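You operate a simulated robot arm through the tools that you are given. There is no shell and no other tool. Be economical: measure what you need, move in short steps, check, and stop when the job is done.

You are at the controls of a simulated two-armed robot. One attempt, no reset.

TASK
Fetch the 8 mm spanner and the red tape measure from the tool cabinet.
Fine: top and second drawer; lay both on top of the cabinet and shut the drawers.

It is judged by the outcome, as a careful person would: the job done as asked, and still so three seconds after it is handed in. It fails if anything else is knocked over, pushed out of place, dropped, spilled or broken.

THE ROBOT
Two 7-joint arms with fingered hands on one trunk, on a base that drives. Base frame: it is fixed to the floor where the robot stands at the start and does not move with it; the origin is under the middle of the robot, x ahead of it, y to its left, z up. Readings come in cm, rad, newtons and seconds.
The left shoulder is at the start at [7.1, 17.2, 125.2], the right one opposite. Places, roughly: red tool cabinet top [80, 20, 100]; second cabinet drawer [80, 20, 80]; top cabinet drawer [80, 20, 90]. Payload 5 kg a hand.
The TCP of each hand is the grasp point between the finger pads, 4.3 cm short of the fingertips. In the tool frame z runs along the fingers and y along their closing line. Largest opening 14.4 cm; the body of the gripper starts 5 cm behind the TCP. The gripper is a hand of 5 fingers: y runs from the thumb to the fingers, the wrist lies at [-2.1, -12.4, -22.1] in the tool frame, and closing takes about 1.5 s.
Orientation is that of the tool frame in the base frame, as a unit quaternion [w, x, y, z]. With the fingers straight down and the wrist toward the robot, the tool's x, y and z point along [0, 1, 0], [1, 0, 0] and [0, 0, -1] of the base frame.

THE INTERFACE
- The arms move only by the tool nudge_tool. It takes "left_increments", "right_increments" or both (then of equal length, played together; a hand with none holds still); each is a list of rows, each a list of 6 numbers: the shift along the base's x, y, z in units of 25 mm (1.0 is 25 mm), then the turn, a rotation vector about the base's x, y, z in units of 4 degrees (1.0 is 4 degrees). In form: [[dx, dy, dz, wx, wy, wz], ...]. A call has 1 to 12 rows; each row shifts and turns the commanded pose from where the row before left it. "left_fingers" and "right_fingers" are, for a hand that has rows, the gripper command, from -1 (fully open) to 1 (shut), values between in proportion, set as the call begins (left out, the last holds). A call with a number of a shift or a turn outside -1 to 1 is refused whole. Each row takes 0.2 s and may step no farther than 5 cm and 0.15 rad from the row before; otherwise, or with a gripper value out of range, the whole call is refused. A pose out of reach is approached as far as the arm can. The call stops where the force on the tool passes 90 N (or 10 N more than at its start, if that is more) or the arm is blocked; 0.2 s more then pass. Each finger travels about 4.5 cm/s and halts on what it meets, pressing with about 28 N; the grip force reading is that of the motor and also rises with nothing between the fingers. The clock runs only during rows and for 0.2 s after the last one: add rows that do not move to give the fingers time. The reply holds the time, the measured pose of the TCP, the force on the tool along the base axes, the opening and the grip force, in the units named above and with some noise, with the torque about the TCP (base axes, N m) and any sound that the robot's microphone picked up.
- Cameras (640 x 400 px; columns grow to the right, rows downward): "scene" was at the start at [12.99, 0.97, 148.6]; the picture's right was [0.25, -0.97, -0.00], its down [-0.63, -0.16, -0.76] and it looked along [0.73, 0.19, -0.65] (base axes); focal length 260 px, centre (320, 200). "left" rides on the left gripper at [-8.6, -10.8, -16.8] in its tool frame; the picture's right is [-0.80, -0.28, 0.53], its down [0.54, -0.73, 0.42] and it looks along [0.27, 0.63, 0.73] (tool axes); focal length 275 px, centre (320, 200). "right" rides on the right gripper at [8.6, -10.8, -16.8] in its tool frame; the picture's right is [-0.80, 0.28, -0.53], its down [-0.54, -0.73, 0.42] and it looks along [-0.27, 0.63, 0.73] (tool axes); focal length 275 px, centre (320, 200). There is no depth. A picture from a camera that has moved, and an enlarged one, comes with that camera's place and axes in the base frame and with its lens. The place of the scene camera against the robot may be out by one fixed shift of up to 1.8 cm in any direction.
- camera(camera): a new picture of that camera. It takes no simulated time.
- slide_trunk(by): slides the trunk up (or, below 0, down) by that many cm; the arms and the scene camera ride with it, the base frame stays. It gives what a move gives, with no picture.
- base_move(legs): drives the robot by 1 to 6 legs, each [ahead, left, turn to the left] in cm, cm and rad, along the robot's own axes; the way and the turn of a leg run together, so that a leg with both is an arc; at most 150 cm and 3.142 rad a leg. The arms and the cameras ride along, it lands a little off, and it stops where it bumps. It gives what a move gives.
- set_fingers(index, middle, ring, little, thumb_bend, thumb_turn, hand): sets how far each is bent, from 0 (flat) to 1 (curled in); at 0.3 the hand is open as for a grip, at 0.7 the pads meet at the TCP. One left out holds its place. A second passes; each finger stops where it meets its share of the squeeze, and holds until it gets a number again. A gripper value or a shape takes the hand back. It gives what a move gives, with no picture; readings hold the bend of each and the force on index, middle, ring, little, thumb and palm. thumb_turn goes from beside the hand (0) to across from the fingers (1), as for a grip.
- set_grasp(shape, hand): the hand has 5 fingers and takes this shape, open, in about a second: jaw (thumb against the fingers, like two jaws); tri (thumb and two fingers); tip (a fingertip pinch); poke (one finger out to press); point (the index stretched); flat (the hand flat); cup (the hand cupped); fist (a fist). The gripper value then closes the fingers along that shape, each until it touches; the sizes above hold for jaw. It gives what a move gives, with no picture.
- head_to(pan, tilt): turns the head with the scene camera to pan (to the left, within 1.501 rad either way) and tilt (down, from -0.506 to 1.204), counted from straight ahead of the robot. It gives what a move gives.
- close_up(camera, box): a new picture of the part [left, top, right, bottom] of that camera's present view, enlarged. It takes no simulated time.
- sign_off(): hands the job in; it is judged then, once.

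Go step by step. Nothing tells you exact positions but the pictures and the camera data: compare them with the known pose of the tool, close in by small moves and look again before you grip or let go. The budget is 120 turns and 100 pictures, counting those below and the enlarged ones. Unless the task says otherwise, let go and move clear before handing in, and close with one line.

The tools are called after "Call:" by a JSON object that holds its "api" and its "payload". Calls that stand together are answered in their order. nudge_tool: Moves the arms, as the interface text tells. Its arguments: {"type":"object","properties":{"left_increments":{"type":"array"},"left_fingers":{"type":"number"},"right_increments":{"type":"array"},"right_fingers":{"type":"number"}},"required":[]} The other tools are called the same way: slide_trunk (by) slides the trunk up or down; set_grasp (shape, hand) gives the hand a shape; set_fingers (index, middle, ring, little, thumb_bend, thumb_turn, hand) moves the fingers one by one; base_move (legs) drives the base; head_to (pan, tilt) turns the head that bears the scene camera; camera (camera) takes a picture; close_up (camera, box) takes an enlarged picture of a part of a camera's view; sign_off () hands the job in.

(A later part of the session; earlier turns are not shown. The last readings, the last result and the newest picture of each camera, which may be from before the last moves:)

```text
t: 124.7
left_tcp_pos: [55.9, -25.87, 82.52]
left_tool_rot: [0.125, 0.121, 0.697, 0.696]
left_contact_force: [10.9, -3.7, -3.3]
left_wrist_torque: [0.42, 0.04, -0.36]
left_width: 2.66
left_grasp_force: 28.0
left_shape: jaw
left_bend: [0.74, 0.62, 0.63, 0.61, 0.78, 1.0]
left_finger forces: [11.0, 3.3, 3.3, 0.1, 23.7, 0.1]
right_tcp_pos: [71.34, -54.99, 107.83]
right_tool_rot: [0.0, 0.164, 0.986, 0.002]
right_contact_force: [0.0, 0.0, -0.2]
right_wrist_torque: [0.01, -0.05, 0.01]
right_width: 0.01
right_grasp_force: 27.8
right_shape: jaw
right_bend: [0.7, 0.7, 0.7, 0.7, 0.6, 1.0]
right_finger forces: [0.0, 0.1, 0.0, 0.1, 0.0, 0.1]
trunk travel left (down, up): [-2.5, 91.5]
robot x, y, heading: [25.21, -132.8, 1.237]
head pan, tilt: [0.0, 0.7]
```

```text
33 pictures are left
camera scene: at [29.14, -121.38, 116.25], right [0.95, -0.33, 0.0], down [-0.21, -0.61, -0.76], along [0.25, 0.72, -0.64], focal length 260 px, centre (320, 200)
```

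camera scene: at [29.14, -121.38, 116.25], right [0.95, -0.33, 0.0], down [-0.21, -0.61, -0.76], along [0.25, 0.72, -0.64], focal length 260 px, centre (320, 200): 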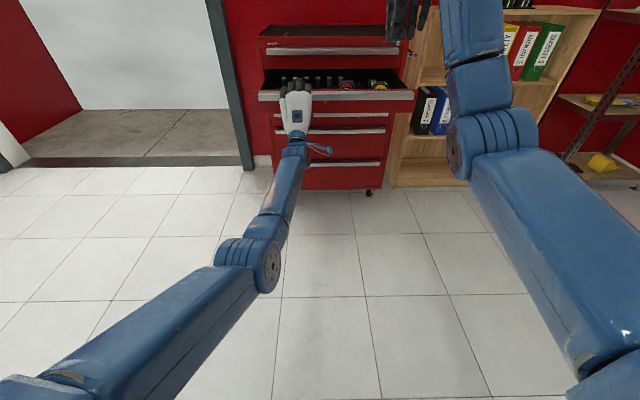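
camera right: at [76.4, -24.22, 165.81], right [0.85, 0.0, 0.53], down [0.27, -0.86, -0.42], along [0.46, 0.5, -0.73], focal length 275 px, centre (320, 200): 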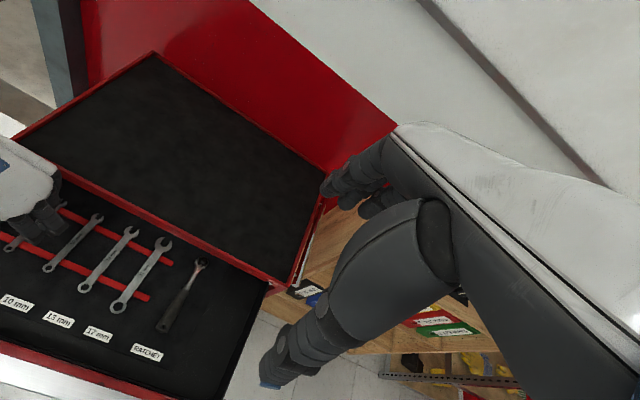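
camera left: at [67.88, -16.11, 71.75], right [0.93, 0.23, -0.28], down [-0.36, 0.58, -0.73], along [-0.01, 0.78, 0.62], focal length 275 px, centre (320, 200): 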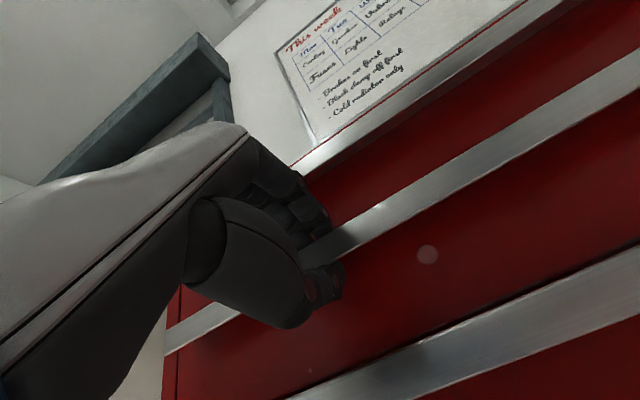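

Open about 30 cm. I'll release, back off, raise the trunk and turn the left hand down again.

Call:
{"api": "nudge_tool", "payload": {"left_increments": [[0, 0, 0, 0, 0, 0], [0, 0, 0, 0, 0, 0], [0, 0, 0, 0, 0, 0], [0, 0, 0, 0, 0, 0], [0, 0, 0, 0, 0, 0]], "left_fingers": -0.1}}

Call:
{"api": "base_move", "payload": {"legs": [[-10, 0, 0]]}}

Call:
{"api": "slide_trunk", "payload": {"by": 39}}

Call:
{"api": "nudge_tool", "payload": {"left_increments": [[-0.3, -0.1, 0.3, -0.942, 0.336, 0], [-0.3, -0.1, 0.3, -0.942, 0.336, 0], [-0.3, -0.1, 0.3, -0.942, 0.336, 0], [-0.3, -0.1, 0.3, -0.942, 0.336, 0], [-0.3, -0.1, 0.3, -0.942, 0.336, 0], [-0.3, -0.1, 0.3, -0.942, 0.336, 0], [-0.3, -0.1, 0.3, -0.942, 0.336, 0], [-0.3, -0.1, 0.3, -0.942, 0.336, 0], [-0.3, -0.1, 0.3, -0.942, 0.336, 0], [-0.3, -0.1, 0.3, -0.942, 0.336, 0], [-0.3, -0.1, 0.3, -0.942, 0.336, 0], [-0.3, -0.1, 0.3, -0.942, 0.336, 0]]}}

Call:
{"api": "nudge_tool", "payload": {"left_increments": [[-0.3, -0.1, 0.3, -0.942, 0.336, 0], [-0.3, -0.1, 0.3, -0.942, 0.336, 0], [-0.3, -0.1, 0.3, -0.942, 0.336, 0], [-0.3, -0.1, 0.3, -0.942, 0.336, 0], [-0.3, -0.1, 0.3, -0.942, 0.336, 0], [-0.3, -0.1, 0.3, -0.942, 0.336, 0], [-0.3, -0.1, 0.3, -0.942, 0.336, 0], [-0.3, -0.1, 0.3, -0.942, 0.336, 0], [-0.3, -0.1, 0.3, -0.942, 0.336, 0], [-0.3, -0.1, 0.3, -0.942, 0.336, 0], [0, 0, 0, 0, 0, 0]]}}

Call:
{"api": "camera", "payload": {"camera": "scene"}}

```text
t: 125.9
left_tcp_pos: [55.92, -25.93, 82.53]
left_tool_rot: [0.125, 0.12, 0.697, 0.696]
left_contact_force: [0.6, 0.8, 0.5]
left_wrist_torque: [-0.02, -0.02, -0.01]
left_width: 7.86
left_grasp_force: 0.0
left_shape: jaw
left_bend: [0.74, 0.43, 0.4, 0.41, 0.68, 1.0]
left_finger forces: [0.0, 0.1, 0.0, 0.0, 0.0, 0.1]
right_tcp_pos: [71.19, -54.89, 107.81]
right_tool_rot: [0.001, 0.165, 0.986, 0.001]
right_contact_force: [0.5, -0.1, -0.1]
right_wrist_torque: [0.04, -0.01, 0.02]
right_width: 0.0
right_grasp_force: 27.7
right_shape: jaw
right_bend: [0.7, 0.7, 0.7, 0.7, 0.6, 1.0]
right_finger forces: [0.1, 0.0, 0.1, 0.0, 0.0, 0.1]
trunk travel left (down, up): [-2.5, 91.5]
robot x, y, heading: [24.82, -132.73, 1.245]
head pan, tilt: [0.0, 0.7]
```

```text
t: 127.0
left_tcp_pos: [52.89, -35.43, 82.57]
left_tool_rot: [0.125, 0.121, 0.697, 0.696]
left_contact_force: [-0.9, -0.7, 0.9]
left_wrist_torque: [-0.09, 0.06, 0.04]
left_width: 7.87
left_grasp_force: 0.1
left_shape: jaw
left_bend: [0.74, 0.43, 0.4, 0.4, 0.68, 1.0]
left_finger forces: [0.1, 0.0, 0.1, 0.0, 0.0, 0.0]
right_tcp_pos: [68.2, -64.69, 107.99]
right_tool_rot: [0.001, 0.166, 0.986, 0.003]
right_contact_force: [0.1, -0.6, 1.2]
right_wrist_torque: [0.02, -0.02, -0.02]
right_width: 0.0
right_grasp_force: 29.0
right_shape: jaw
right_bend: [0.7, 0.7, 0.7, 0.7, 0.6, 1.0]
right_finger forces: [0.0, 0.1, 0.0, 0.1, 0.1, 0.1]
trunk travel left (down, up): [-2.5, 91.5]
robot x, y, heading: [21.67, -142.22, 1.238]
head pan, tilt: [0.0, 0.7]
```

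```text
t: 130.8
left_tcp_pos: [53.06, -35.36, 121.45]
left_tool_rot: [0.124, 0.121, 0.697, 0.696]
left_contact_force: [0.0, -0.6, 0.4]
left_wrist_torque: [-0.02, -0.01, 0.03]
left_width: 7.92
left_grasp_force: 0.1
left_shape: jaw
left_bend: [0.74, 0.43, 0.4, 0.4, 0.68, 1.0]
left_finger forces: [0.0, 0.0, 0.0, 0.0, 0.0, 0.0]
right_tcp_pos: [68.26, -64.63, 146.9]
right_tool_rot: [0.0, 0.164, 0.986, 0.002]
right_contact_force: [0.1, -0.2, 0.8]
right_wrist_torque: [0.01, -0.04, -0.01]
right_width: 0.01
right_grasp_force: 28.4
right_shape: jaw
right_bend: [0.7, 0.7, 0.7, 0.7, 0.6, 1.0]
right_finger forces: [0.0, 0.0, 0.0, 0.1, 0.1, 0.0]
trunk travel left (down, up): [-41.5, 52.5]
robot x, y, heading: [21.62, -142.54, 1.236]
head pan, tilt: [0.0, 0.7]
```

```text
t: 133.4
left_tcp_pos: [43.94, -38.33, 130.29]
left_tool_rot: [0.067, 0.157, 0.921, 0.351]
left_contact_force: [0.2, 0.0, -1.1]
left_wrist_torque: [0.0, 0.0, 0.0]
left_width: 7.89
left_grasp_force: 0.1
left_shape: jaw
left_bend: [0.74, 0.43, 0.4, 0.4, 0.68, 1.0]
left_finger forces: [0.0, 0.0, 0.0, 0.0, 0.0, 0.1]
right_tcp_pos: [68.1, -64.58, 146.94]
right_tool_rot: [0.001, 0.165, 0.986, 0.001]
right_contact_force: [0.2, 0.6, 0.4]
right_wrist_torque: [-0.02, -0.01, 0.01]
right_width: 0.0
right_grasp_force: 27.9
right_shape: jaw
right_bend: [0.7, 0.7, 0.7, 0.7, 0.6, 1.0]
right_finger forces: [0.0, 0.0, 0.0, 0.0, 0.0, 0.0]
trunk travel left (down, up): [-41.5, 52.5]
robot x, y, heading: [21.88, -142.27, 1.236]
head pan, tilt: [0.0, 0.7]
```

```text
t: 135.8
left_tcp_pos: [36.6, -40.76, 138.0]
left_tool_rot: [0.007, 0.165, 0.986, 0.015]
left_contact_force: [0.4, -0.2, 0.1]
left_wrist_torque: [-0.02, 0.0, 0.0]
left_width: 7.88
left_grasp_force: 0.0
left_shape: jaw
left_bend: [0.74, 0.43, 0.4, 0.4, 0.68, 1.0]
left_finger forces: [0.0, 0.0, 0.0, 0.0, 0.0, 0.0]
right_tcp_pos: [68.22, -64.49, 146.86]
right_tool_rot: [0.0, 0.165, 0.986, 0.002]
right_contact_force: [0.4, 0.1, -0.8]
right_wrist_torque: [0.0, -0.01, -0.03]
right_width: 0.0
right_grasp_force: 27.5
right_shape: jaw
right_bend: [0.7, 0.7, 0.7, 0.7, 0.6, 1.0]
right_finger forces: [0.0, 0.0, 0.0, 0.0, 0.0, 0.1]
trunk travel left (down, up): [-41.5, 52.5]
robot x, y, heading: [21.46, -142.5, 1.234]
head pan, tilt: [0.0, 0.7]
```

```text
32 pictures are left
camera scene: at [25.88, -130.74, 155.23], right [0.95, -0.33, 0.0], down [-0.21, -0.61, -0.76], along [0.25, 0.72, -0.64], focal length 260 px, centre (320, 200)
```

scene: 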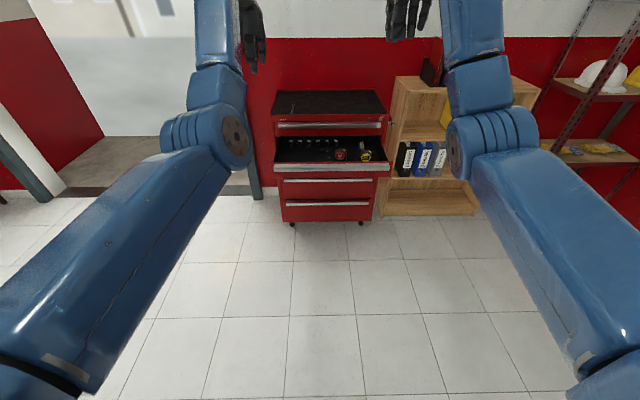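

Call:
{"api": "base_move", "payload": {"legs": [[60, 0, 0]]}}

Call:
{"api": "close_up", "payload": {"camera": "scene", "box": [228, 150, 452, 290]}}

```text
t: 139.2
left_tcp_pos: [55.8, 16.26, 138.14]
left_tool_rot: [0.008, 0.165, 0.986, 0.017]
left_contact_force: [0.1, -0.2, 0.2]
left_wrist_torque: [0.0, 0.01, 0.01]
left_width: 7.91
left_grasp_force: 0.2
left_shape: jaw
left_bend: [0.74, 0.43, 0.4, 0.4, 0.68, 1.0]
left_finger forces: [0.0, 0.1, 0.1, 0.0, 0.0, 0.0]
right_tcp_pos: [87.49, -7.38, 147.03]
right_tool_rot: [0.001, 0.163, 0.987, 0.003]
right_contact_force: [0.1, 0.4, -0.1]
right_wrist_torque: [0.01, -0.02, -0.02]
right_width: 0.0
right_grasp_force: 27.9
right_shape: jaw
right_bend: [0.7, 0.7, 0.7, 0.7, 0.6, 1.0]
right_finger forces: [0.1, 0.1, 0.1, 0.0, 0.1, 0.0]
trunk travel left (down, up): [-41.5, 52.5]
robot x, y, heading: [41.26, -85.04, 1.244]
head pan, tilt: [0.0, 0.7]
```

```text
2.86 times, centred on (340, 220) of scene
camera zoom: at [45.38, -73.77, 155.25], right [0.95, -0.32, 0.0], down [-0.21, -0.61, -0.77], along [0.25, 0.72, -0.64], focal length 743 px, centre (263, 143)
```

zoom: 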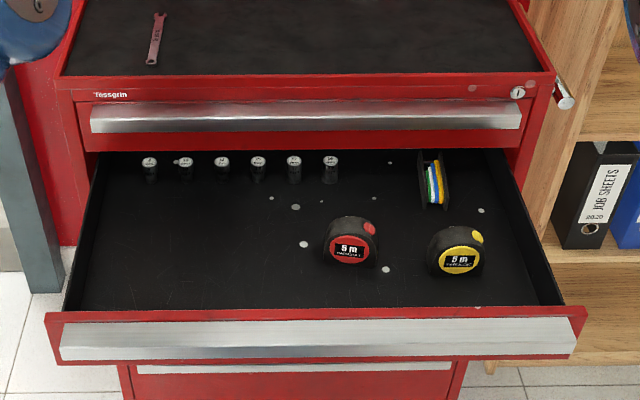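

Call:
{"api": "close_up", "payload": {"camera": "scene", "box": [324, 210, 420, 270]}}

Call:
{"api": "close_up", "payload": {"camera": "right", "box": [0, 100, 320, 300]}}

```text
6.67 times, centred on (372, 240) of scene
camera zoom: at [45.38, -73.77, 155.25], right [0.95, -0.32, 0.0], down [-0.21, -0.61, -0.77], along [0.25, 0.72, -0.64], focal length 1734 px, centre (-27, -67)
```

zoom: 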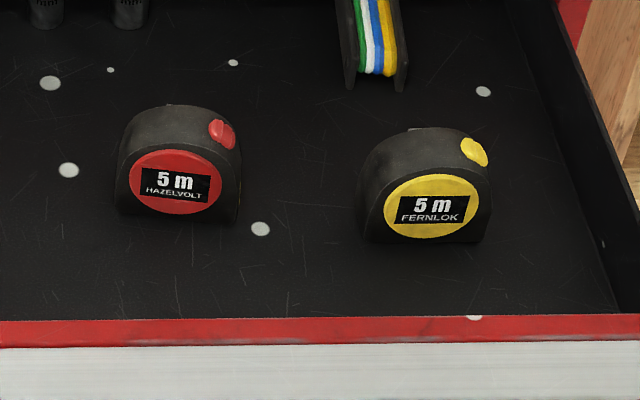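

```text
2.00 times, centred on (160, 200) of right
camera zoom: at [75.83, -15.01, 163.7], right [0.84, 0.01, 0.54], down [0.28, -0.86, -0.43], along [0.46, 0.51, -0.73], focal length 551 px, centre (640, 200)
```

zoom: 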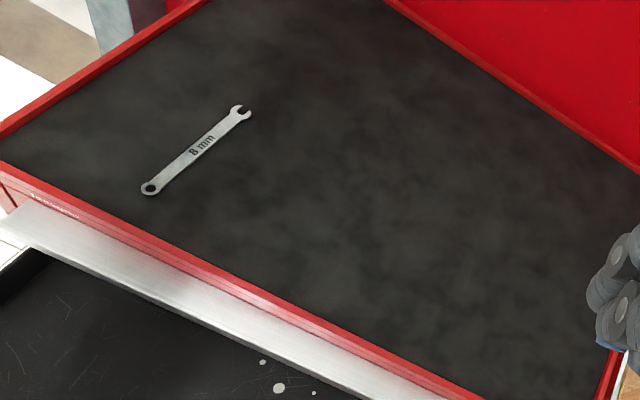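

The red 5 m tape stands upright at about f≈14, l≈−79, turned about 10°. I'll bring the right hand above it, open, matching that yaw.

Call:
{"api": "nudge_tool", "payload": {"right_increments": [[-0.81, -0.58, -0.6, 0, 0, -0.575], [-0.81, -0.58, -0.6, 0, 0, -0.575], [-0.81, -0.58, -0.6, 0, 0, -0.575], [-0.81, -0.58, -0.6, 0, 0, -0.575], [0, 0, -1, 0, 0, 0], [0, 0, -1, 0, 0, 0], [0, 0, -1, 0, 0, 0], [0, 0, -1, 0, 0, 0], [0, 0, -1, 0, 0, 0], [0, 0, -1, 0, 0, 0], [0, 0, -1, 0, 0, 0], [0, 0, -1, 0, 0, 0]], "right_fingers": -0.2}}

Call:
{"api": "nudge_tool", "payload": {"right_increments": [[0, 0, -1, 0, 0, 0], [0, 0, -1, 0, 0, 0], [0, 0, -1, 0, 0, 0], [0, 0, -1, 0, 0, 0], [0, 0, -1, 0, 0, 0], [0, 0, -1, 0, 0, 0], [0, 0, -1, 0, 0, 0], [0, 0, -1, 0, 0, 0], [0, 0, 0, 0, 0, 0]]}}

Call:
{"api": "close_up", "payload": {"camera": "scene", "box": [284, 180, 444, 280]}}

Call:
{"api": "camera", "payload": {"camera": "right"}}

```text
t: 141.8
left_tcp_pos: [55.89, 16.48, 138.01]
left_tool_rot: [0.007, 0.164, 0.986, 0.015]
left_contact_force: [0.4, 0.4, -0.1]
left_wrist_torque: [0.01, 0.0, 0.02]
left_width: 7.89
left_grasp_force: 0.0
left_shape: jaw
left_bend: [0.74, 0.43, 0.4, 0.4, 0.68, 1.0]
left_finger forces: [0.1, 0.1, 0.0, 0.0, 0.0, 0.1]
right_tcp_pos: [79.45, -13.04, 121.08]
right_tool_rot: [0.0, 0.242, 0.97, 0.002]
right_contact_force: [0.0, 0.6, 0.3]
right_wrist_torque: [0.01, 0.03, -0.02]
right_width: 8.64
right_grasp_force: 0.0
right_shape: jaw
right_bend: [0.74, 0.41, 0.38, 0.43, 0.66, 1.0]
right_finger forces: [0.0, 0.0, 0.1, 0.1, 0.0, 0.1]
trunk travel left (down, up): [-41.5, 52.5]
robot x, y, heading: [41.35, -85.32, 1.24]
head pan, tilt: [0.0, 0.7]
```

```text
t: 143.8
left_tcp_pos: [55.66, 16.42, 138.08]
left_tool_rot: [0.008, 0.164, 0.986, 0.016]
left_contact_force: [-0.2, -0.6, 1.1]
left_wrist_torque: [-0.03, -0.06, 0.02]
left_width: 7.89
left_grasp_force: 0.0
left_shape: jaw
left_bend: [0.74, 0.43, 0.4, 0.4, 0.68, 1.0]
left_finger forces: [0.0, 0.1, 0.1, 0.1, 0.0, 0.1]
right_tcp_pos: [79.45, -13.0, 100.98]
right_tool_rot: [0.0, 0.241, 0.971, 0.002]
right_contact_force: [-0.6, 0.7, -0.5]
right_wrist_torque: [-0.04, -0.03, -0.01]
right_width: 8.62
right_grasp_force: 0.1
right_shape: jaw
right_bend: [0.74, 0.41, 0.38, 0.43, 0.66, 1.0]
right_finger forces: [0.0, 0.0, 0.0, 0.0, 0.1, 0.0]
trunk travel left (down, up): [-41.5, 52.5]
robot x, y, heading: [41.23, -85.33, 1.242]
head pan, tilt: [0.0, 0.7]
```

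```text
4.00 times, centred on (364, 230) of scene
camera zoom: at [45.4, -73.68, 155.24], right [0.95, -0.32, 0.0], down [-0.21, -0.61, -0.76], along [0.25, 0.72, -0.64], focal length 1040 px, centre (144, 80)
```

zoom: 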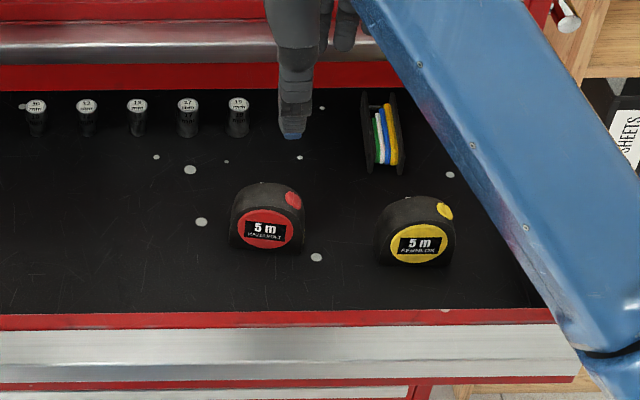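

```text
27 pictures are left
camera right: at [66.76, -18.77, 117.67], right [0.84, -0.12, 0.54], down [0.14, -0.89, -0.43], along [0.53, 0.43, -0.73], focal length 275 px, centre (320, 200)
```

right: 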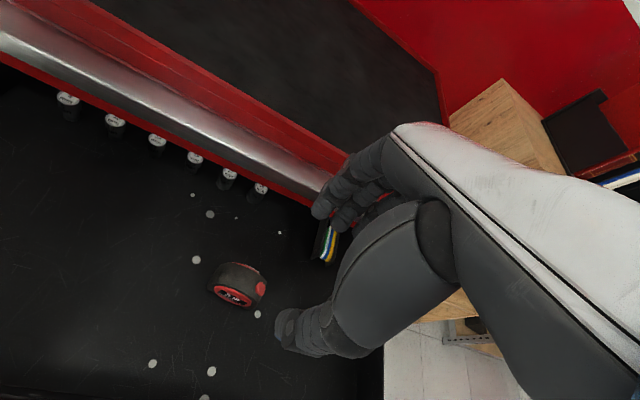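

The right-hand camera puts the tape about 1 cm further forward and 1.4 cm left of the hand. I'll correct and lower to just above it.

Call:
{"api": "nudge_tool", "payload": {"right_increments": [[-0.19, 0.28, -0.5, 0, 0, 0], [-0.19, 0.28, -0.5, 0, 0, 0], [0, 0, -0.8, 0, 0, 0], [0, 0, -0.8, 0, 0, 0], [0, 0, -0.6, 0, 0, 0], [0, 0, 0, 0, 0, 0]]}}

Call:
{"api": "camera", "payload": {"camera": "right"}}

Call:
{"api": "close_up", "payload": {"camera": "scene", "box": [300, 190, 396, 250]}}

```text
t: 145.2
left_tcp_pos: [55.75, 16.33, 138.14]
left_tool_rot: [0.007, 0.164, 0.986, 0.017]
left_contact_force: [0.0, 0.1, -0.3]
left_wrist_torque: [-0.01, 0.02, 0.0]
left_width: 7.86
left_grasp_force: 0.0
left_shape: jaw
left_bend: [0.74, 0.43, 0.4, 0.4, 0.68, 1.0]
left_finger forces: [0.0, 0.0, 0.0, 0.0, 0.0, 0.0]
right_tcp_pos: [78.47, -11.7, 93.16]
right_tool_rot: [0.0, 0.242, 0.97, 0.002]
right_contact_force: [0.1, -0.3, 0.5]
right_wrist_torque: [-0.04, -0.01, -0.02]
right_width: 8.62
right_grasp_force: 0.1
right_shape: jaw
right_bend: [0.74, 0.41, 0.38, 0.43, 0.66, 1.0]
right_finger forces: [0.0, 0.0, 0.1, 0.1, 0.0, 0.0]
trunk travel left (down, up): [-41.5, 52.5]
robot x, y, heading: [41.14, -85.4, 1.244]
head pan, tilt: [0.0, 0.7]
```

```text
26 pictures are left
camera right: at [65.77, -17.38, 109.7], right [0.84, -0.12, 0.54], down [0.14, -0.89, -0.43], along [0.53, 0.43, -0.73], focal length 275 px, centre (320, 200)
```

right: 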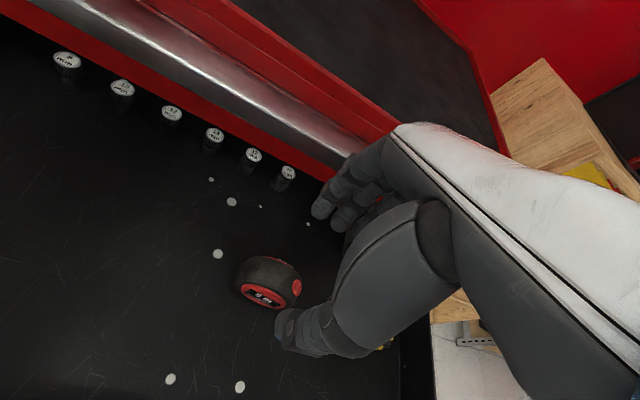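

```text
6.67 times, centred on (348, 220) of scene
camera zoom: at [45.43, -73.69, 155.23], right [0.95, -0.32, 0.0], down [-0.21, -0.61, -0.76], along [0.25, 0.72, -0.64], focal length 1734 px, centre (133, 67)
```

zoom: 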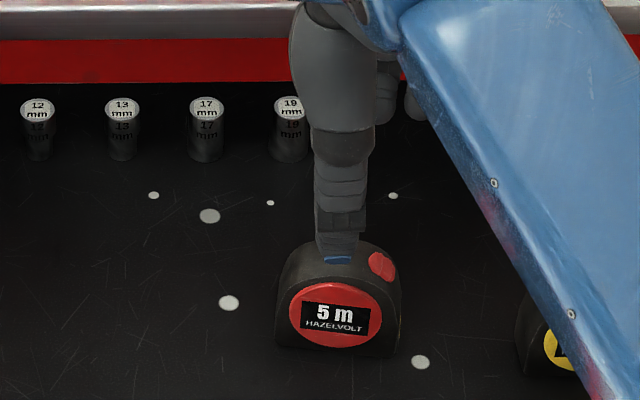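

The right camera now shows the tape centred under the grasp point. I'll lower the hand around it.

Call:
{"api": "nudge_tool", "payload": {"right_increments": [[0, 0, -0.5, 0, 0, 0], [0, 0, -0.5, 0, 0, 0], [0, 0, -0.5, 0, 0, 0], [0, 0, -0.5, 0, 0, 0], [0, 0, -0.4, 0, 0, 0], [0, 0, -0.4, 0, 0, 0], [0, 0, -0.4, 0, 0, 0], [0, 0, -0.4, 0, 0, 0], [0, 0, 0, 0, 0, 0]]}}

Call:
{"api": "camera", "payload": {"camera": "right"}}

Call:
{"api": "close_up", "payload": {"camera": "scene", "box": [300, 190, 396, 250]}}

```text
t: 147.2
left_tcp_pos: [55.71, 16.33, 138.06]
left_tool_rot: [0.008, 0.164, 0.986, 0.018]
left_contact_force: [-0.3, -0.5, 0.5]
left_wrist_torque: [0.0, -0.03, 0.01]
left_width: 7.88
left_grasp_force: 0.0
left_shape: jaw
left_bend: [0.74, 0.43, 0.4, 0.4, 0.68, 1.0]
left_finger forces: [0.1, 0.0, 0.0, 0.0, 0.0, 0.1]
right_tcp_pos: [78.43, -11.63, 83.93]
right_tool_rot: [0.0, 0.242, 0.97, 0.001]
right_contact_force: [-0.5, 0.3, -0.2]
right_wrist_torque: [0.0, -0.02, -0.01]
right_width: 8.62
right_grasp_force: 0.0
right_shape: jaw
right_bend: [0.74, 0.41, 0.38, 0.43, 0.66, 1.0]
right_finger forces: [0.0, 0.0, 0.0, 0.0, 0.0, 0.1]
trunk travel left (down, up): [-41.5, 52.5]
robot x, y, heading: [41.4, -85.16, 1.247]
head pan, tilt: [0.0, 0.7]
```

```text
24 pictures are left
camera right: at [65.72, -17.38, 100.62], right [0.84, -0.12, 0.53], down [0.14, -0.89, -0.43], along [0.53, 0.43, -0.73], focal length 275 px, centre (320, 200)
```

right: 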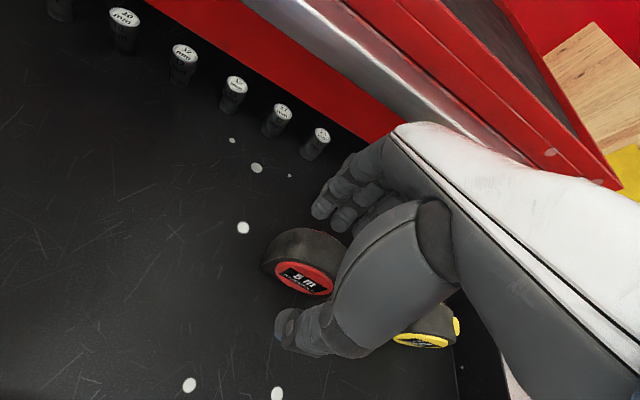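

```text
6.67 times, centred on (348, 220) of scene
camera zoom: at [45.41, -73.68, 155.23], right [0.95, -0.32, 0.0], down [-0.21, -0.61, -0.76], along [0.25, 0.72, -0.64], focal length 1734 px, centre (133, 67)
```

zoom: 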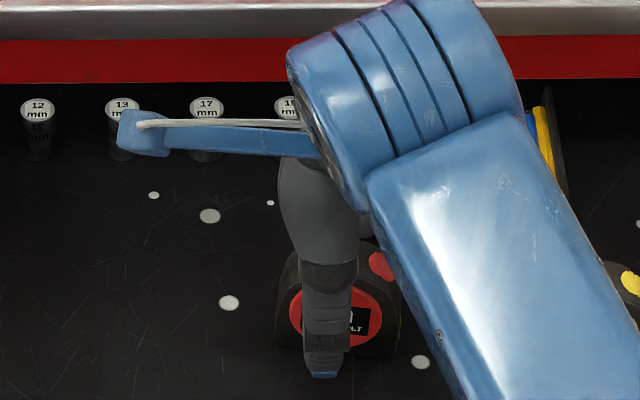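

The thumb is in front and the fingers behind. I'll go down a little more and close.

Call:
{"api": "nudge_tool", "payload": {"right_increments": [[0, 0, -0.25, 0, 0, 0], [0, 0, -0.25, 0, 0, 0], [0, 0, 0, 0, 0, 0]]}}

Call:
{"api": "nudge_tool", "payload": {"right_increments": [[0, 0, 0, 0, 0, 0], [0, 0, 0, 0, 0, 0], [0, 0, 0, 0, 0, 0], [0, 0, 0, 0, 0, 0], [0, 0, 0, 0, 0, 0], [0, 0, 0, 0, 0, 0], [0, 0, 0, 0, 0, 0]], "right_fingers": 1}}

Call:
{"api": "camera", "payload": {"camera": "right"}}

```text
t: 148.0
left_tcp_pos: [55.68, 16.4, 137.93]
left_tool_rot: [0.008, 0.164, 0.986, 0.016]
left_contact_force: [-0.1, 0.2, 0.0]
left_wrist_torque: [0.01, -0.04, 0.03]
left_width: 7.88
left_grasp_force: 0.2
left_shape: jaw
left_bend: [0.74, 0.43, 0.4, 0.4, 0.68, 1.0]
left_finger forces: [0.0, 0.0, 0.1, 0.1, 0.1, 0.1]
right_tcp_pos: [78.54, -11.64, 82.77]
right_tool_rot: [0.0, 0.242, 0.97, 0.001]
right_contact_force: [0.3, -0.4, 0.4]
right_wrist_torque: [0.01, -0.01, -0.02]
right_width: 8.63
right_grasp_force: 0.1
right_shape: jaw
right_bend: [0.74, 0.41, 0.38, 0.43, 0.66, 1.0]
right_finger forces: [0.0, 0.1, 0.0, 0.0, 0.1, 0.0]
trunk travel left (down, up): [-41.5, 52.5]
robot x, y, heading: [41.03, -85.88, 1.242]
head pan, tilt: [0.0, 0.7]
```

```text
t: 149.6
left_tcp_pos: [55.76, 16.43, 138.04]
left_tool_rot: [0.007, 0.165, 0.986, 0.017]
left_contact_force: [-0.2, 0.0, -0.1]
left_wrist_torque: [0.02, 0.03, 0.02]
left_width: 7.89
left_grasp_force: 0.1
left_shape: jaw
left_bend: [0.74, 0.43, 0.4, 0.4, 0.68, 1.0]
left_finger forces: [0.1, 0.1, 0.1, 0.0, 0.0, 0.0]
right_tcp_pos: [78.43, -11.68, 82.82]
right_tool_rot: [0.0, 0.241, 0.97, 0.002]
right_contact_force: [0.3, -0.7, 0.5]
right_wrist_torque: [0.04, 0.0, 0.02]
right_width: 2.71
right_grasp_force: 28.3
right_shape: jaw
right_bend: [0.73, 0.6, 0.59, 0.61, 0.75, 1.0]
right_finger forces: [14.7, 6.8, 2.9, 0.0, 24.5, 0.0]
trunk travel left (down, up): [-41.5, 52.5]
robot x, y, heading: [41.2, -85.54, 1.244]
head pan, tilt: [0.0, 0.7]
```

```text
22 pictures are left
camera right: at [65.75, -17.32, 99.43], right [0.84, -0.12, 0.53], down [0.14, -0.89, -0.43], along [0.53, 0.43, -0.73], focal length 275 px, centre (320, 200)
```

right: 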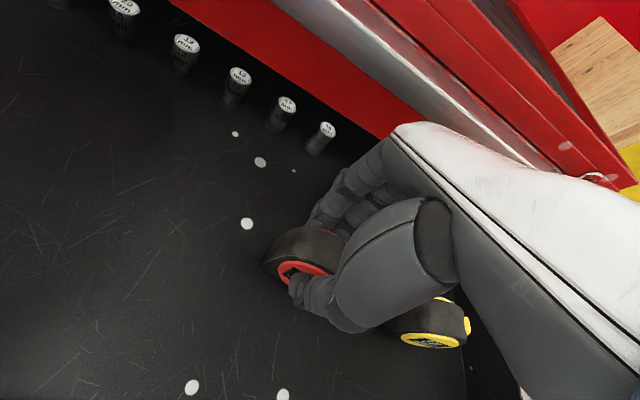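

A firm grip on the tape. I'll lift it straight up.

Call:
{"api": "nudge_tool", "payload": {"right_increments": [[0, 0, 0.3, 0, 0, 0], [0, 0, 0.5, 0, 0, 0], [0, 0, 0.8, 0, 0, 0], [0, 0, 1, 0, 0, 0], [0, 0, 1, 0, 0, 0], [0, 0, 1, 0, 0, 0], [0, 0, 1, 0, 0, 0], [0, 0, 1, 0, 0, 0], [0, 0, 1, 0, 0, 0], [0, 0, 1, 0, 0, 0], [0, 0, 1, 0, 0, 0], [0, 0, 1, 0, 0, 0]]}}

Call:
{"api": "camera", "payload": {"camera": "right"}}

Call:
{"api": "camera", "payload": {"camera": "scene"}}

```text
t: 152.2
left_tcp_pos: [55.72, 16.3, 138.06]
left_tool_rot: [0.007, 0.163, 0.986, 0.017]
left_contact_force: [-0.2, -0.3, 0.0]
left_wrist_torque: [0.0, 0.01, 0.03]
left_width: 7.89
left_grasp_force: 0.1
left_shape: jaw
left_bend: [0.74, 0.43, 0.4, 0.4, 0.68, 1.0]
left_finger forces: [0.1, 0.0, 0.1, 0.0, 0.1, 0.0]
right_tcp_pos: [78.52, -11.85, 109.27]
right_tool_rot: [0.0, 0.242, 0.97, 0.001]
right_contact_force: [0.3, -0.2, -2.4]
right_wrist_torque: [0.02, 0.05, 0.01]
right_width: 2.71
right_grasp_force: 28.0
right_shape: jaw
right_bend: [0.73, 0.6, 0.6, 0.61, 0.75, 1.0]
right_finger forces: [15.0, 6.7, 2.9, 0.0, 24.5, 0.0]
trunk travel left (down, up): [-41.5, 52.5]
robot x, y, heading: [41.08, -85.44, 1.242]
head pan, tilt: [0.0, 0.7]
```

```text
21 pictures are left
camera right: at [65.8, -17.47, 125.9], right [0.84, -0.12, 0.53], down [0.14, -0.89, -0.43], along [0.53, 0.43, -0.73], focal length 275 px, centre (320, 200)
```

right: 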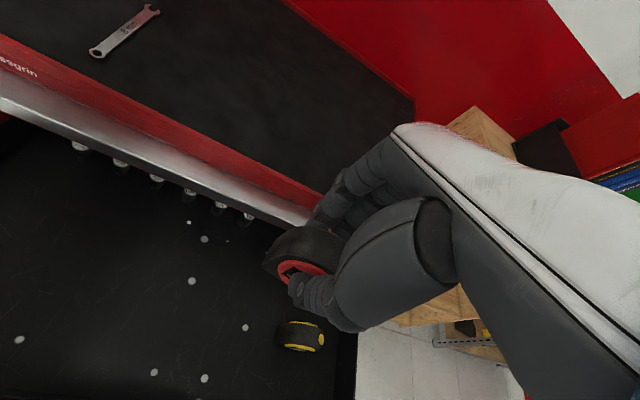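

```text
20 pictures are left
camera scene: at [45.39, -73.67, 155.23], right [0.95, -0.32, 0.0], down [-0.21, -0.61, -0.76], along [0.25, 0.72, -0.64], focal length 260 px, centre (320, 200)
```

scene: 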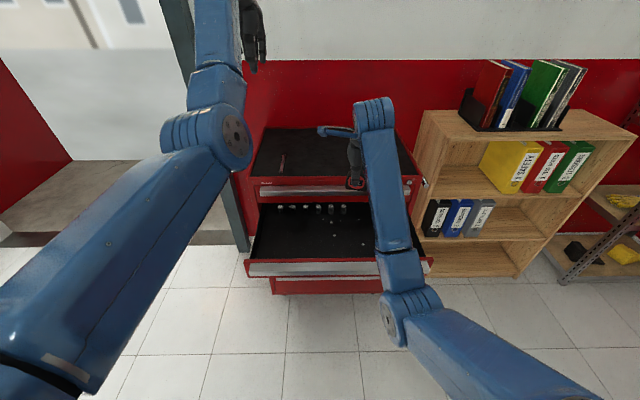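

Lifted cleanly. I'll draw the left hand back a bit, raise the tape slightly, and drive forward over the cabinet top.

Call:
{"api": "nudge_tool", "payload": {"left_increments": [[-0.34, -0.94, 0, 0, 0, 0], [-0.34, -0.94, 0, 0, 0, 0], [-0.34, -0.94, 0, 0, 0, 0], [-0.34, -0.94, 0, 0, 0, 0], [-0.34, -0.94, 0, 0, 0, 0], [-0.34, -0.94, 0, 0, 0, 0], [0, 0, 0, 0, 0, 0]], "right_increments": [[0, 0, 0.5, 0, 0, 0], [0, 0, 0.5, 0, 0, 0], [0, 0, 0.5, 0, 0, 0], [0, 0, 0, 0, 0, 0], [0, 0, 0, 0, 0, 0], [0, 0, 0, 0, 0, 0], [0, 0, 0, 0, 0, 0]]}}

Call:
{"api": "base_move", "payload": {"legs": [[25, 0, 0]]}}

Call:
{"api": "camera", "payload": {"camera": "right"}}

```text
t: 153.8
left_tcp_pos: [50.54, 2.11, 138.05]
left_tool_rot: [0.007, 0.165, 0.986, 0.016]
left_contact_force: [0.3, -0.1, 0.1]
left_wrist_torque: [0.01, 0.01, 0.02]
left_width: 7.87
left_grasp_force: 0.1
left_shape: jaw
left_bend: [0.74, 0.43, 0.4, 0.4, 0.68, 1.0]
left_finger forces: [0.0, 0.0, 0.0, 0.0, 0.0, 0.0]
right_tcp_pos: [78.43, -11.74, 112.96]
right_tool_rot: [0.001, 0.241, 0.97, 0.002]
right_contact_force: [-0.7, 0.1, -2.2]
right_wrist_torque: [0.02, -0.02, -0.03]
right_width: 2.74
right_grasp_force: 27.6
right_shape: jaw
right_bend: [0.73, 0.6, 0.6, 0.61, 0.75, 1.0]
right_finger forces: [15.1, 6.6, 2.8, 0.0, 24.5, 0.0]
trunk travel left (down, up): [-41.5, 52.5]
robot x, y, heading: [41.35, -85.47, 1.244]
head pan, tilt: [0.0, 0.7]
```

```text
t: 155.6
left_tcp_pos: [58.87, 25.73, 138.09]
left_tool_rot: [0.007, 0.166, 0.986, 0.016]
left_contact_force: [-0.7, 0.2, -0.6]
left_wrist_torque: [0.04, -0.01, -0.02]
left_width: 7.9
left_grasp_force: 0.1
left_shape: jaw
left_bend: [0.74, 0.43, 0.4, 0.4, 0.68, 1.0]
left_finger forces: [0.0, 0.1, 0.0, 0.0, 0.1, 0.1]
right_tcp_pos: [86.67, 11.7, 113.1]
right_tool_rot: [0.0, 0.242, 0.97, 0.002]
right_contact_force: [-0.1, 0.7, -2.2]
right_wrist_torque: [0.0, 0.0, 0.0]
right_width: 2.7
right_grasp_force: 27.8
right_shape: jaw
right_bend: [0.73, 0.6, 0.6, 0.61, 0.75, 1.0]
right_finger forces: [15.2, 6.5, 2.9, 0.0, 24.6, 0.0]
trunk travel left (down, up): [-41.5, 52.5]
robot x, y, heading: [49.44, -61.76, 1.241]
head pan, tilt: [0.0, 0.7]
```

```text
19 pictures are left
camera right: at [74.02, 6.04, 129.73], right [0.84, -0.13, 0.54], down [0.14, -0.89, -0.43], along [0.53, 0.43, -0.73], focal length 275 px, centre (320, 200)
```

right: 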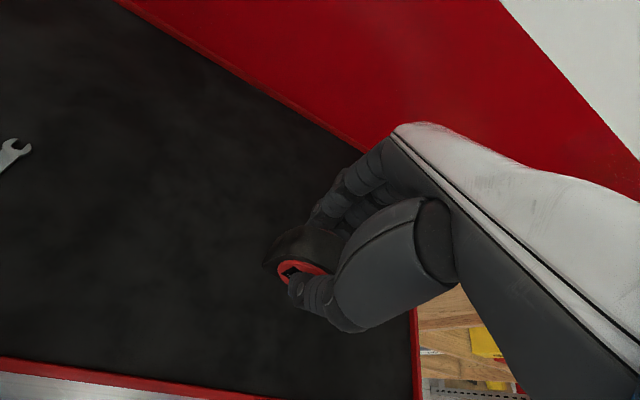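

Call:
{"api": "nudge_tool", "payload": {"right_increments": [[0, 0, -0.8, 0, 0, 0], [0, 0, -0.8, 0, 0, 0], [0, 0, -0.8, 0, 0, 0], [0, 0, -0.6, 0, 0, 0], [0, 0, -0.3, 0, 0, 0], [0, 0, -0.3, 0, 0, 0], [0, 0, 0, 0, 0, 0]]}}

Call:
{"api": "nudge_tool", "payload": {"right_increments": [[0, 0, -0.15, 0, 0, 0], [0, 0, 0, 0, 0, 0]]}}

Call:
{"api": "nudge_tool", "payload": {"right_increments": [[0, 0, -0.15, 0, 0, 0], [0, 0, 0, 0, 0, 0]]}}

```text
t: 157.2
left_tcp_pos: [58.9, 25.87, 138.2]
left_tool_rot: [0.007, 0.166, 0.986, 0.016]
left_contact_force: [0.2, -0.1, 0.1]
left_wrist_torque: [0.03, -0.01, -0.05]
left_width: 7.86
left_grasp_force: 0.1
left_shape: jaw
left_bend: [0.74, 0.43, 0.4, 0.4, 0.68, 1.0]
left_finger forces: [0.1, 0.0, 0.0, 0.1, 0.0, 0.0]
right_tcp_pos: [86.79, 11.67, 103.86]
right_tool_rot: [0.001, 0.243, 0.97, 0.002]
right_contact_force: [-0.3, -0.4, -2.3]
right_wrist_torque: [-0.01, 0.04, 0.0]
right_width: 2.7
right_grasp_force: 27.8
right_shape: jaw
right_bend: [0.73, 0.6, 0.6, 0.61, 0.75, 1.0]
right_finger forces: [15.1, 6.5, 2.8, 0.0, 24.6, 0.1]
trunk travel left (down, up): [-41.5, 52.5]
robot x, y, heading: [49.61, -62.06, 1.241]
head pan, tilt: [0.0, 0.7]
```

```text
t: 157.8
left_tcp_pos: [58.98, 25.89, 138.21]
left_tool_rot: [0.007, 0.166, 0.986, 0.016]
left_contact_force: [-0.5, -0.3, -0.1]
left_wrist_torque: [0.03, 0.01, -0.02]
left_width: 7.91
left_grasp_force: 0.0
left_shape: jaw
left_bend: [0.74, 0.43, 0.4, 0.4, 0.68, 1.0]
left_finger forces: [0.0, 0.1, 0.1, 0.0, 0.0, 0.0]
right_tcp_pos: [86.84, 11.81, 103.56]
right_tool_rot: [0.001, 0.243, 0.97, 0.001]
right_contact_force: [0.5, 0.5, -2.6]
right_wrist_torque: [-0.01, -0.02, 0.0]
right_width: 2.71
right_grasp_force: 28.0
right_shape: jaw
right_bend: [0.73, 0.6, 0.6, 0.61, 0.75, 1.0]
right_finger forces: [15.2, 6.6, 2.9, 0.0, 24.5, 0.0]
trunk travel left (down, up): [-41.5, 52.5]
robot x, y, heading: [49.66, -61.83, 1.239]
head pan, tilt: [0.0, 0.7]
```

```text
t: 158.4
left_tcp_pos: [58.95, 25.75, 138.22]
left_tool_rot: [0.007, 0.165, 0.986, 0.017]
left_contact_force: [0.0, -0.6, -0.8]
left_wrist_torque: [0.02, 0.0, 0.01]
left_width: 7.88
left_grasp_force: 0.1
left_shape: jaw
left_bend: [0.74, 0.43, 0.4, 0.4, 0.68, 1.0]
left_finger forces: [0.0, 0.0, 0.0, 0.1, 0.0, 0.0]
right_tcp_pos: [86.71, 11.78, 103.2]
right_tool_rot: [0.0, 0.243, 0.97, 0.001]
right_contact_force: [-0.6, 0.0, -2.4]
right_wrist_torque: [-0.02, 0.02, 0.03]
right_width: 2.71
right_grasp_force: 27.9
right_shape: jaw
right_bend: [0.73, 0.6, 0.6, 0.61, 0.75, 1.0]
right_finger forces: [15.0, 6.6, 2.8, 0.1, 24.5, 0.1]
trunk travel left (down, up): [-41.5, 52.5]
robot x, y, heading: [49.55, -61.7, 1.239]
head pan, tilt: [0.0, 0.7]
```

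Call:
{"api": "nudge_tool", "payload": {"right_increments": [[0, 0, -0.12, 0, 0, 0], [0, 0, 0, 0, 0, 0]]}}

Call:
{"api": "nudge_tool", "payload": {"right_increments": [[0, 0, -0.12, 0, 0, 0], [0, 0, 0, 0, 0, 0]]}}

Call:
{"api": "close_up", "payload": {"camera": "scene", "box": [330, 130, 426, 190]}}

```text
t: 159.0
left_tcp_pos: [58.89, 25.82, 138.14]
left_tool_rot: [0.007, 0.166, 0.986, 0.016]
left_contact_force: [-0.2, -0.1, -0.8]
left_wrist_torque: [0.03, -0.04, 0.04]
left_width: 7.87
left_grasp_force: 0.1
left_shape: jaw
left_bend: [0.74, 0.43, 0.4, 0.4, 0.68, 1.0]
left_finger forces: [0.0, 0.1, 0.0, 0.0, 0.0, 0.0]
right_tcp_pos: [86.74, 11.76, 102.98]
right_tool_rot: [0.001, 0.243, 0.97, 0.002]
right_contact_force: [-0.3, 1.2, -3.1]
right_wrist_torque: [0.01, -0.04, 0.03]
right_width: 2.72
right_grasp_force: 28.2
right_shape: jaw
right_bend: [0.73, 0.6, 0.6, 0.61, 0.75, 1.0]
right_finger forces: [15.1, 6.6, 2.7, 0.1, 24.5, 0.1]
trunk travel left (down, up): [-41.5, 52.5]
robot x, y, heading: [49.16, -61.68, 1.239]
head pan, tilt: [0.0, 0.7]
```

```text
t: 159.6
left_tcp_pos: [58.86, 25.84, 138.23]
left_tool_rot: [0.008, 0.167, 0.986, 0.016]
left_contact_force: [1.0, 0.2, 1.0]
left_wrist_torque: [0.02, 0.0, 0.01]
left_width: 7.9
left_grasp_force: 0.0
left_shape: jaw
left_bend: [0.74, 0.43, 0.4, 0.4, 0.68, 1.0]
left_finger forces: [0.0, 0.0, 0.0, 0.0, 0.0, 0.0]
right_tcp_pos: [86.84, 11.68, 102.8]
right_tool_rot: [0.0, 0.243, 0.97, 0.003]
right_contact_force: [2.0, 2.2, 10.9]
right_wrist_torque: [0.13, -0.1, 0.0]
right_width: 2.77
right_grasp_force: 27.6
right_shape: jaw
right_bend: [0.73, 0.6, 0.6, 0.61, 0.75, 1.0]
right_finger forces: [16.8, 8.1, 3.6, 0.0, 26.4, 0.0]
trunk travel left (down, up): [-41.5, 52.5]
robot x, y, heading: [49.17, -61.81, 1.235]
head pan, tilt: [0.0, 0.7]
```

```text
6.67 times, centred on (378, 160) of scene
camera zoom: at [53.49, -50.21, 155.26], right [0.95, -0.33, 0.0], down [-0.21, -0.61, -0.77], along [0.25, 0.72, -0.64], focal length 1734 px, centre (-67, 467)
```

zoom: 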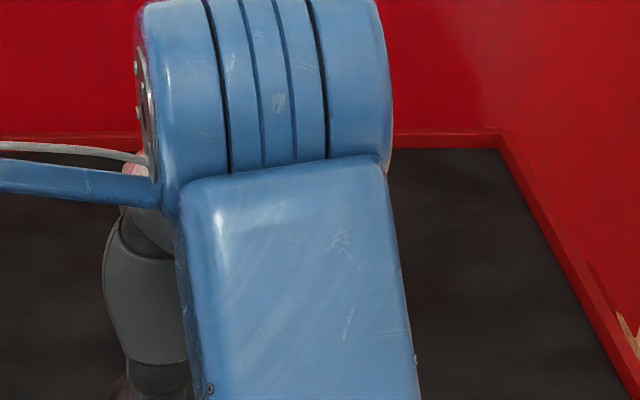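

It touches at the expected height. I'll release and lift straight up.

Call:
{"api": "nudge_tool", "payload": {"right_increments": [[0, 0, 0.04, 0, 0, 0], [0, 0, 0, 0, 0, 0], [0, 0, 0, 0, 0, 0], [0, 0, 0, 0, 0, 0], [0, 0, 0, 0, 0, 0]], "right_fingers": -0.2}}

Call:
{"api": "nudge_tool", "payload": {"right_increments": [[0, 0, 0.4, 0, 0, 0], [0, 0, 0.6, 0, 0, 0], [0, 0, 0.8, 0, 0, 0], [0, 0, 1, 0, 0, 0], [0, 0, 1, 0, 0, 0], [0, 0, 1, 0, 0, 0], [0, 0, 1, 0, 0, 0], [0, 0, 1, 0, 0, 0], [0, 0, 1, 0, 0, 0], [0, 0, 1, 0, 0, 0], [0, 0, 1, 0, 0, 0], [0, 0, 0, 0, 0, 0]]}}

Call:
{"api": "camera", "payload": {"camera": "right"}}

```text
t: 160.8
left_tcp_pos: [58.89, 25.76, 138.11]
left_tool_rot: [0.007, 0.166, 0.986, 0.016]
left_contact_force: [-0.6, 0.4, -0.4]
left_wrist_torque: [-0.02, 0.02, 0.0]
left_width: 7.92
left_grasp_force: 0.1
left_shape: jaw
left_bend: [0.74, 0.43, 0.4, 0.4, 0.68, 1.0]
left_finger forces: [0.0, 0.0, 0.0, 0.0, 0.0, 0.0]
right_tcp_pos: [86.75, 11.68, 102.76]
right_tool_rot: [0.001, 0.243, 0.97, 0.001]
right_contact_force: [-0.7, 0.8, -0.5]
right_wrist_torque: [0.03, -0.03, -0.03]
right_width: 8.59
right_grasp_force: 0.0
right_shape: jaw
right_bend: [0.74, 0.41, 0.38, 0.43, 0.66, 1.0]
right_finger forces: [0.1, 0.0, 0.1, 0.0, 0.0, 0.1]
trunk travel left (down, up): [-41.5, 52.5]
robot x, y, heading: [49.2, -61.66, 1.24]
head pan, tilt: [0.0, 0.7]
```

```text
t: 163.4
left_tcp_pos: [59.02, 25.84, 138.05]
left_tool_rot: [0.007, 0.166, 0.986, 0.016]
left_contact_force: [-0.1, 0.0, -0.6]
left_wrist_torque: [0.0, -0.01, 0.0]
left_width: 7.89
left_grasp_force: 0.1
left_shape: jaw
left_bend: [0.74, 0.43, 0.4, 0.4, 0.68, 1.0]
left_finger forces: [0.0, 0.1, 0.1, 0.1, 0.0, 0.1]
right_tcp_pos: [86.82, 11.88, 127.33]
right_tool_rot: [0.0, 0.243, 0.97, 0.002]
right_contact_force: [-0.1, -0.3, 0.2]
right_wrist_torque: [0.01, 0.01, -0.02]
right_width: 8.61
right_grasp_force: 0.0
right_shape: jaw
right_bend: [0.74, 0.41, 0.38, 0.43, 0.66, 1.0]
right_finger forces: [0.1, 0.0, 0.0, 0.1, 0.1, 0.0]
trunk travel left (down, up): [-41.5, 52.5]
robot x, y, heading: [49.24, -62.03, 1.236]
head pan, tilt: [0.0, 0.7]
```

```text
17 pictures are left
camera right: at [74.2, 6.25, 144.02], right [0.84, -0.13, 0.53], down [0.14, -0.89, -0.43], along [0.53, 0.43, -0.73], focal length 275 px, centre (320, 200)
```

right: 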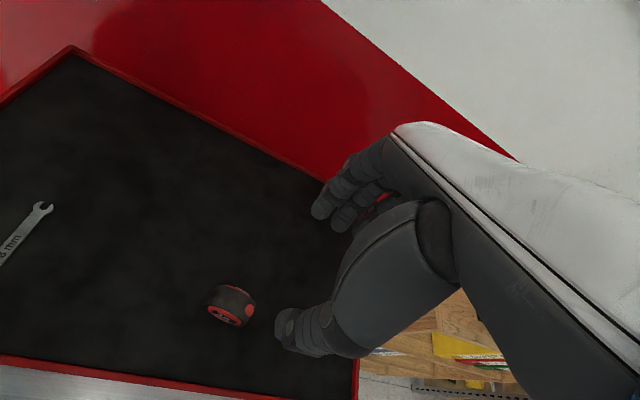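

The tape stands on top next to the spanner. I'll back off and close the second drawer the same way.

Call:
{"api": "base_move", "payload": {"legs": [[-56, 0, 0]]}}

Call:
{"api": "nudge_tool", "payload": {"right_increments": [[0, 0, -1, 0, 0, 0.4], [0, 0, -1, 0, 0, 0.4], [0, 0, -1, 0, 0, 0.4], [0, 0, -1, 0, 0, 0.4], [0, 0, -1, 0, 0, 0.4], [0, 0, -1, 0, 0, 0], [0, 0, -1, 0, 0, 0], [0, 0, -1, 0, 0, 0], [0, 0, -1, 0, 0, 0], [0, 0, -1, 0, 0, 0]], "right_fingers": 1}}

Call:
{"api": "nudge_tool", "payload": {"right_increments": [[0, 0, -1, 0, 0, 0], [0, 0, -1, 0, 0, 0], [0, 0, -1, 0, 0, 0], [0, 0, -1, 0, 0, 0], [0, 0, -1, 0, 0, 0], [0, 0, -1, 0, 0, 0], [0, 0, -1, 0, 0, 0], [0, 0, -1, 0, 0, 0], [0, 0, 0, 0, 0, 0]]}}

Call:
{"api": "camera", "payload": {"camera": "scene"}}

```text
t: 166.6
left_tcp_pos: [41.15, -26.71, 138.13]
left_tool_rot: [0.007, 0.168, 0.986, 0.015]
left_contact_force: [0.1, 0.1, 0.5]
left_wrist_torque: [0.01, 0.0, -0.03]
left_width: 7.9
left_grasp_force: 0.0
left_shape: jaw
left_bend: [0.74, 0.43, 0.4, 0.4, 0.68, 1.0]
left_finger forces: [0.0, 0.0, 0.1, 0.1, 0.1, 0.0]
right_tcp_pos: [68.92, -40.79, 127.3]
right_tool_rot: [0.0, 0.246, 0.969, 0.001]
right_contact_force: [0.3, 1.1, 0.5]
right_wrist_torque: [0.01, -0.03, 0.02]
right_width: 8.62
right_grasp_force: 0.1
right_shape: jaw
right_bend: [0.74, 0.41, 0.38, 0.43, 0.66, 1.0]
right_finger forces: [0.1, 0.0, 0.0, 0.1, 0.1, 0.1]
trunk travel left (down, up): [-41.5, 52.5]
robot x, y, heading: [31.22, -114.27, 1.233]
head pan, tilt: [0.0, 0.7]
```

```text
t: 168.8
left_tcp_pos: [41.09, -26.67, 137.98]
left_tool_rot: [0.007, 0.168, 0.986, 0.016]
left_contact_force: [-0.3, -0.1, 0.2]
left_wrist_torque: [-0.03, 0.06, -0.01]
left_width: 7.89
left_grasp_force: 0.0
left_shape: jaw
left_bend: [0.74, 0.43, 0.4, 0.4, 0.68, 1.0]
left_finger forces: [0.0, 0.0, 0.1, 0.1, 0.1, 0.0]
right_tcp_pos: [69.61, -40.63, 102.94]
right_tool_rot: [0.005, 0.179, 0.984, 0.006]
right_contact_force: [0.8, -0.5, -0.2]
right_wrist_torque: [-0.02, 0.01, 0.01]
right_width: 0.01
right_grasp_force: 28.6
right_shape: jaw
right_bend: [0.7, 0.7, 0.7, 0.7, 0.59, 1.0]
right_finger forces: [0.1, 0.0, 0.0, 0.0, 0.1, 0.1]
trunk travel left (down, up): [-41.5, 52.5]
robot x, y, heading: [31.28, -114.23, 1.232]
head pan, tilt: [0.0, 0.7]
```

```text
t: 170.8
left_tcp_pos: [41.28, -26.73, 138.14]
left_tool_rot: [0.007, 0.169, 0.985, 0.016]
left_contact_force: [-0.3, -0.1, 0.0]
left_wrist_torque: [0.02, 0.04, -0.03]
left_width: 7.9
left_grasp_force: 0.1
left_shape: jaw
left_bend: [0.74, 0.43, 0.4, 0.4, 0.68, 1.0]
left_finger forces: [0.0, 0.0, 0.0, 0.0, 0.1, 0.0]
right_tcp_pos: [69.37, -40.52, 82.86]
right_tool_rot: [0.004, 0.179, 0.984, 0.007]
right_contact_force: [0.7, 0.9, 0.5]
right_wrist_torque: [0.02, 0.0, -0.02]
right_width: 0.0
right_grasp_force: 27.9
right_shape: jaw
right_bend: [0.7, 0.7, 0.7, 0.7, 0.59, 1.0]
right_finger forces: [0.1, 0.0, 0.1, 0.1, 0.0, 0.0]
trunk travel left (down, up): [-41.5, 52.5]
robot x, y, heading: [31.34, -114.7, 1.235]
head pan, tilt: [0.0, 0.7]
```

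```text
16 pictures are left
camera scene: at [35.31, -102.69, 155.24], right [0.94, -0.33, 0.0], down [-0.21, -0.61, -0.76], along [0.25, 0.72, -0.64], focal length 260 px, centre (320, 200)
```

scene: 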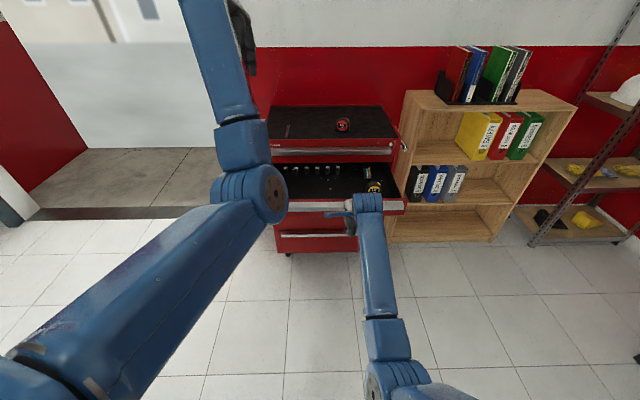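

Before pushing, I'll tilt the fingertips forward about 28°, so the knuckles don't meet the upper pull, and raise slightly to aim the tips at the lip.

Call:
{"api": "nudge_tool", "payload": {"right_increments": [[0, 0, 0.15, 0.942, -0.336, 0], [0, 0, 0.15, 0.942, -0.336, 0], [0, 0, 0.15, 0.942, -0.336, 0], [0, 0, 0.15, 0.942, -0.336, 0], [0, 0, 0.15, 0.942, -0.336, 0], [0, 0, 0.15, 0.942, -0.336, 0], [0, 0, 0.1, 0.942, -0.336, 0], [0, 0, 0, 0, 0, 0]]}}

Call:
{"api": "base_move", "payload": {"legs": [[12, 0, 0]]}}

Call:
{"api": "close_up", "payload": {"camera": "scene", "box": [250, 100, 442, 220]}}

```text
t: 172.6
left_tcp_pos: [41.19, -26.72, 138.13]
left_tool_rot: [0.007, 0.169, 0.986, 0.017]
left_contact_force: [0.0, 0.0, 0.4]
left_wrist_torque: [0.0, 0.0, -0.01]
left_width: 7.92
left_grasp_force: 0.1
left_shape: jaw
left_bend: [0.74, 0.43, 0.4, 0.4, 0.68, 1.0]
left_finger forces: [0.0, 0.0, 0.0, 0.0, 0.1, 0.1]
right_tcp_pos: [70.1, -40.88, 85.07]
right_tool_rot: [0.049, 0.171, 0.954, 0.242]
right_contact_force: [0.0, 0.4, 0.1]
right_wrist_torque: [0.03, 0.0, -0.01]
right_width: 0.0
right_grasp_force: 27.6
right_shape: jaw
right_bend: [0.7, 0.7, 0.7, 0.7, 0.59, 1.0]
right_finger forces: [0.0, 0.0, 0.0, 0.1, 0.0, 0.1]
trunk travel left (down, up): [-41.5, 52.5]
robot x, y, heading: [31.24, -114.32, 1.234]
head pan, tilt: [0.0, 0.7]
```

```text
t: 173.8
left_tcp_pos: [44.9, -15.86, 138.27]
left_tool_rot: [0.007, 0.169, 0.985, 0.017]
left_contact_force: [-0.7, -0.1, 0.2]
left_wrist_torque: [0.07, -0.01, 0.02]
left_width: 7.91
left_grasp_force: 0.1
left_shape: jaw
left_bend: [0.74, 0.43, 0.4, 0.4, 0.68, 1.0]
left_finger forces: [0.0, 0.0, 0.0, 0.0, 0.0, 0.0]
right_tcp_pos: [73.83, -30.18, 84.78]
right_tool_rot: [0.049, 0.172, 0.954, 0.24]
right_contact_force: [-0.3, -0.1, -0.6]
right_wrist_torque: [0.02, -0.03, 0.0]
right_width: 0.0
right_grasp_force: 27.9
right_shape: jaw
right_bend: [0.7, 0.7, 0.7, 0.7, 0.59, 1.0]
right_finger forces: [0.0, 0.0, 0.0, 0.0, 0.0, 0.0]
trunk travel left (down, up): [-41.5, 52.5]
robot x, y, heading: [35.01, -103.23, 1.23]
head pan, tilt: [0.0, 0.7]
```

```text
3.33 times, centred on (346, 160) of scene
camera zoom: at [39.14, -91.79, 155.26], right [0.94, -0.33, 0.0], down [-0.21, -0.61, -0.77], along [0.25, 0.72, -0.64], focal length 867 px, centre (233, 333)
```

zoom: 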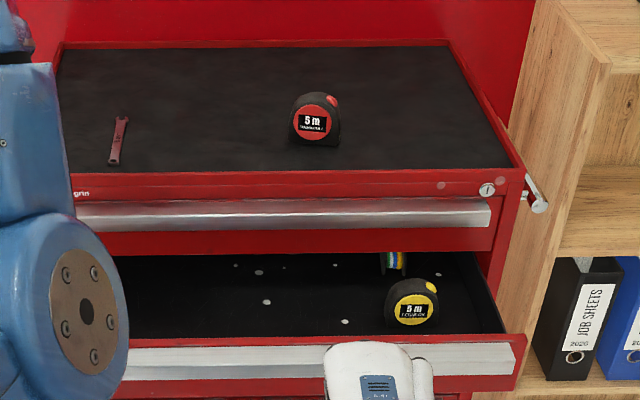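

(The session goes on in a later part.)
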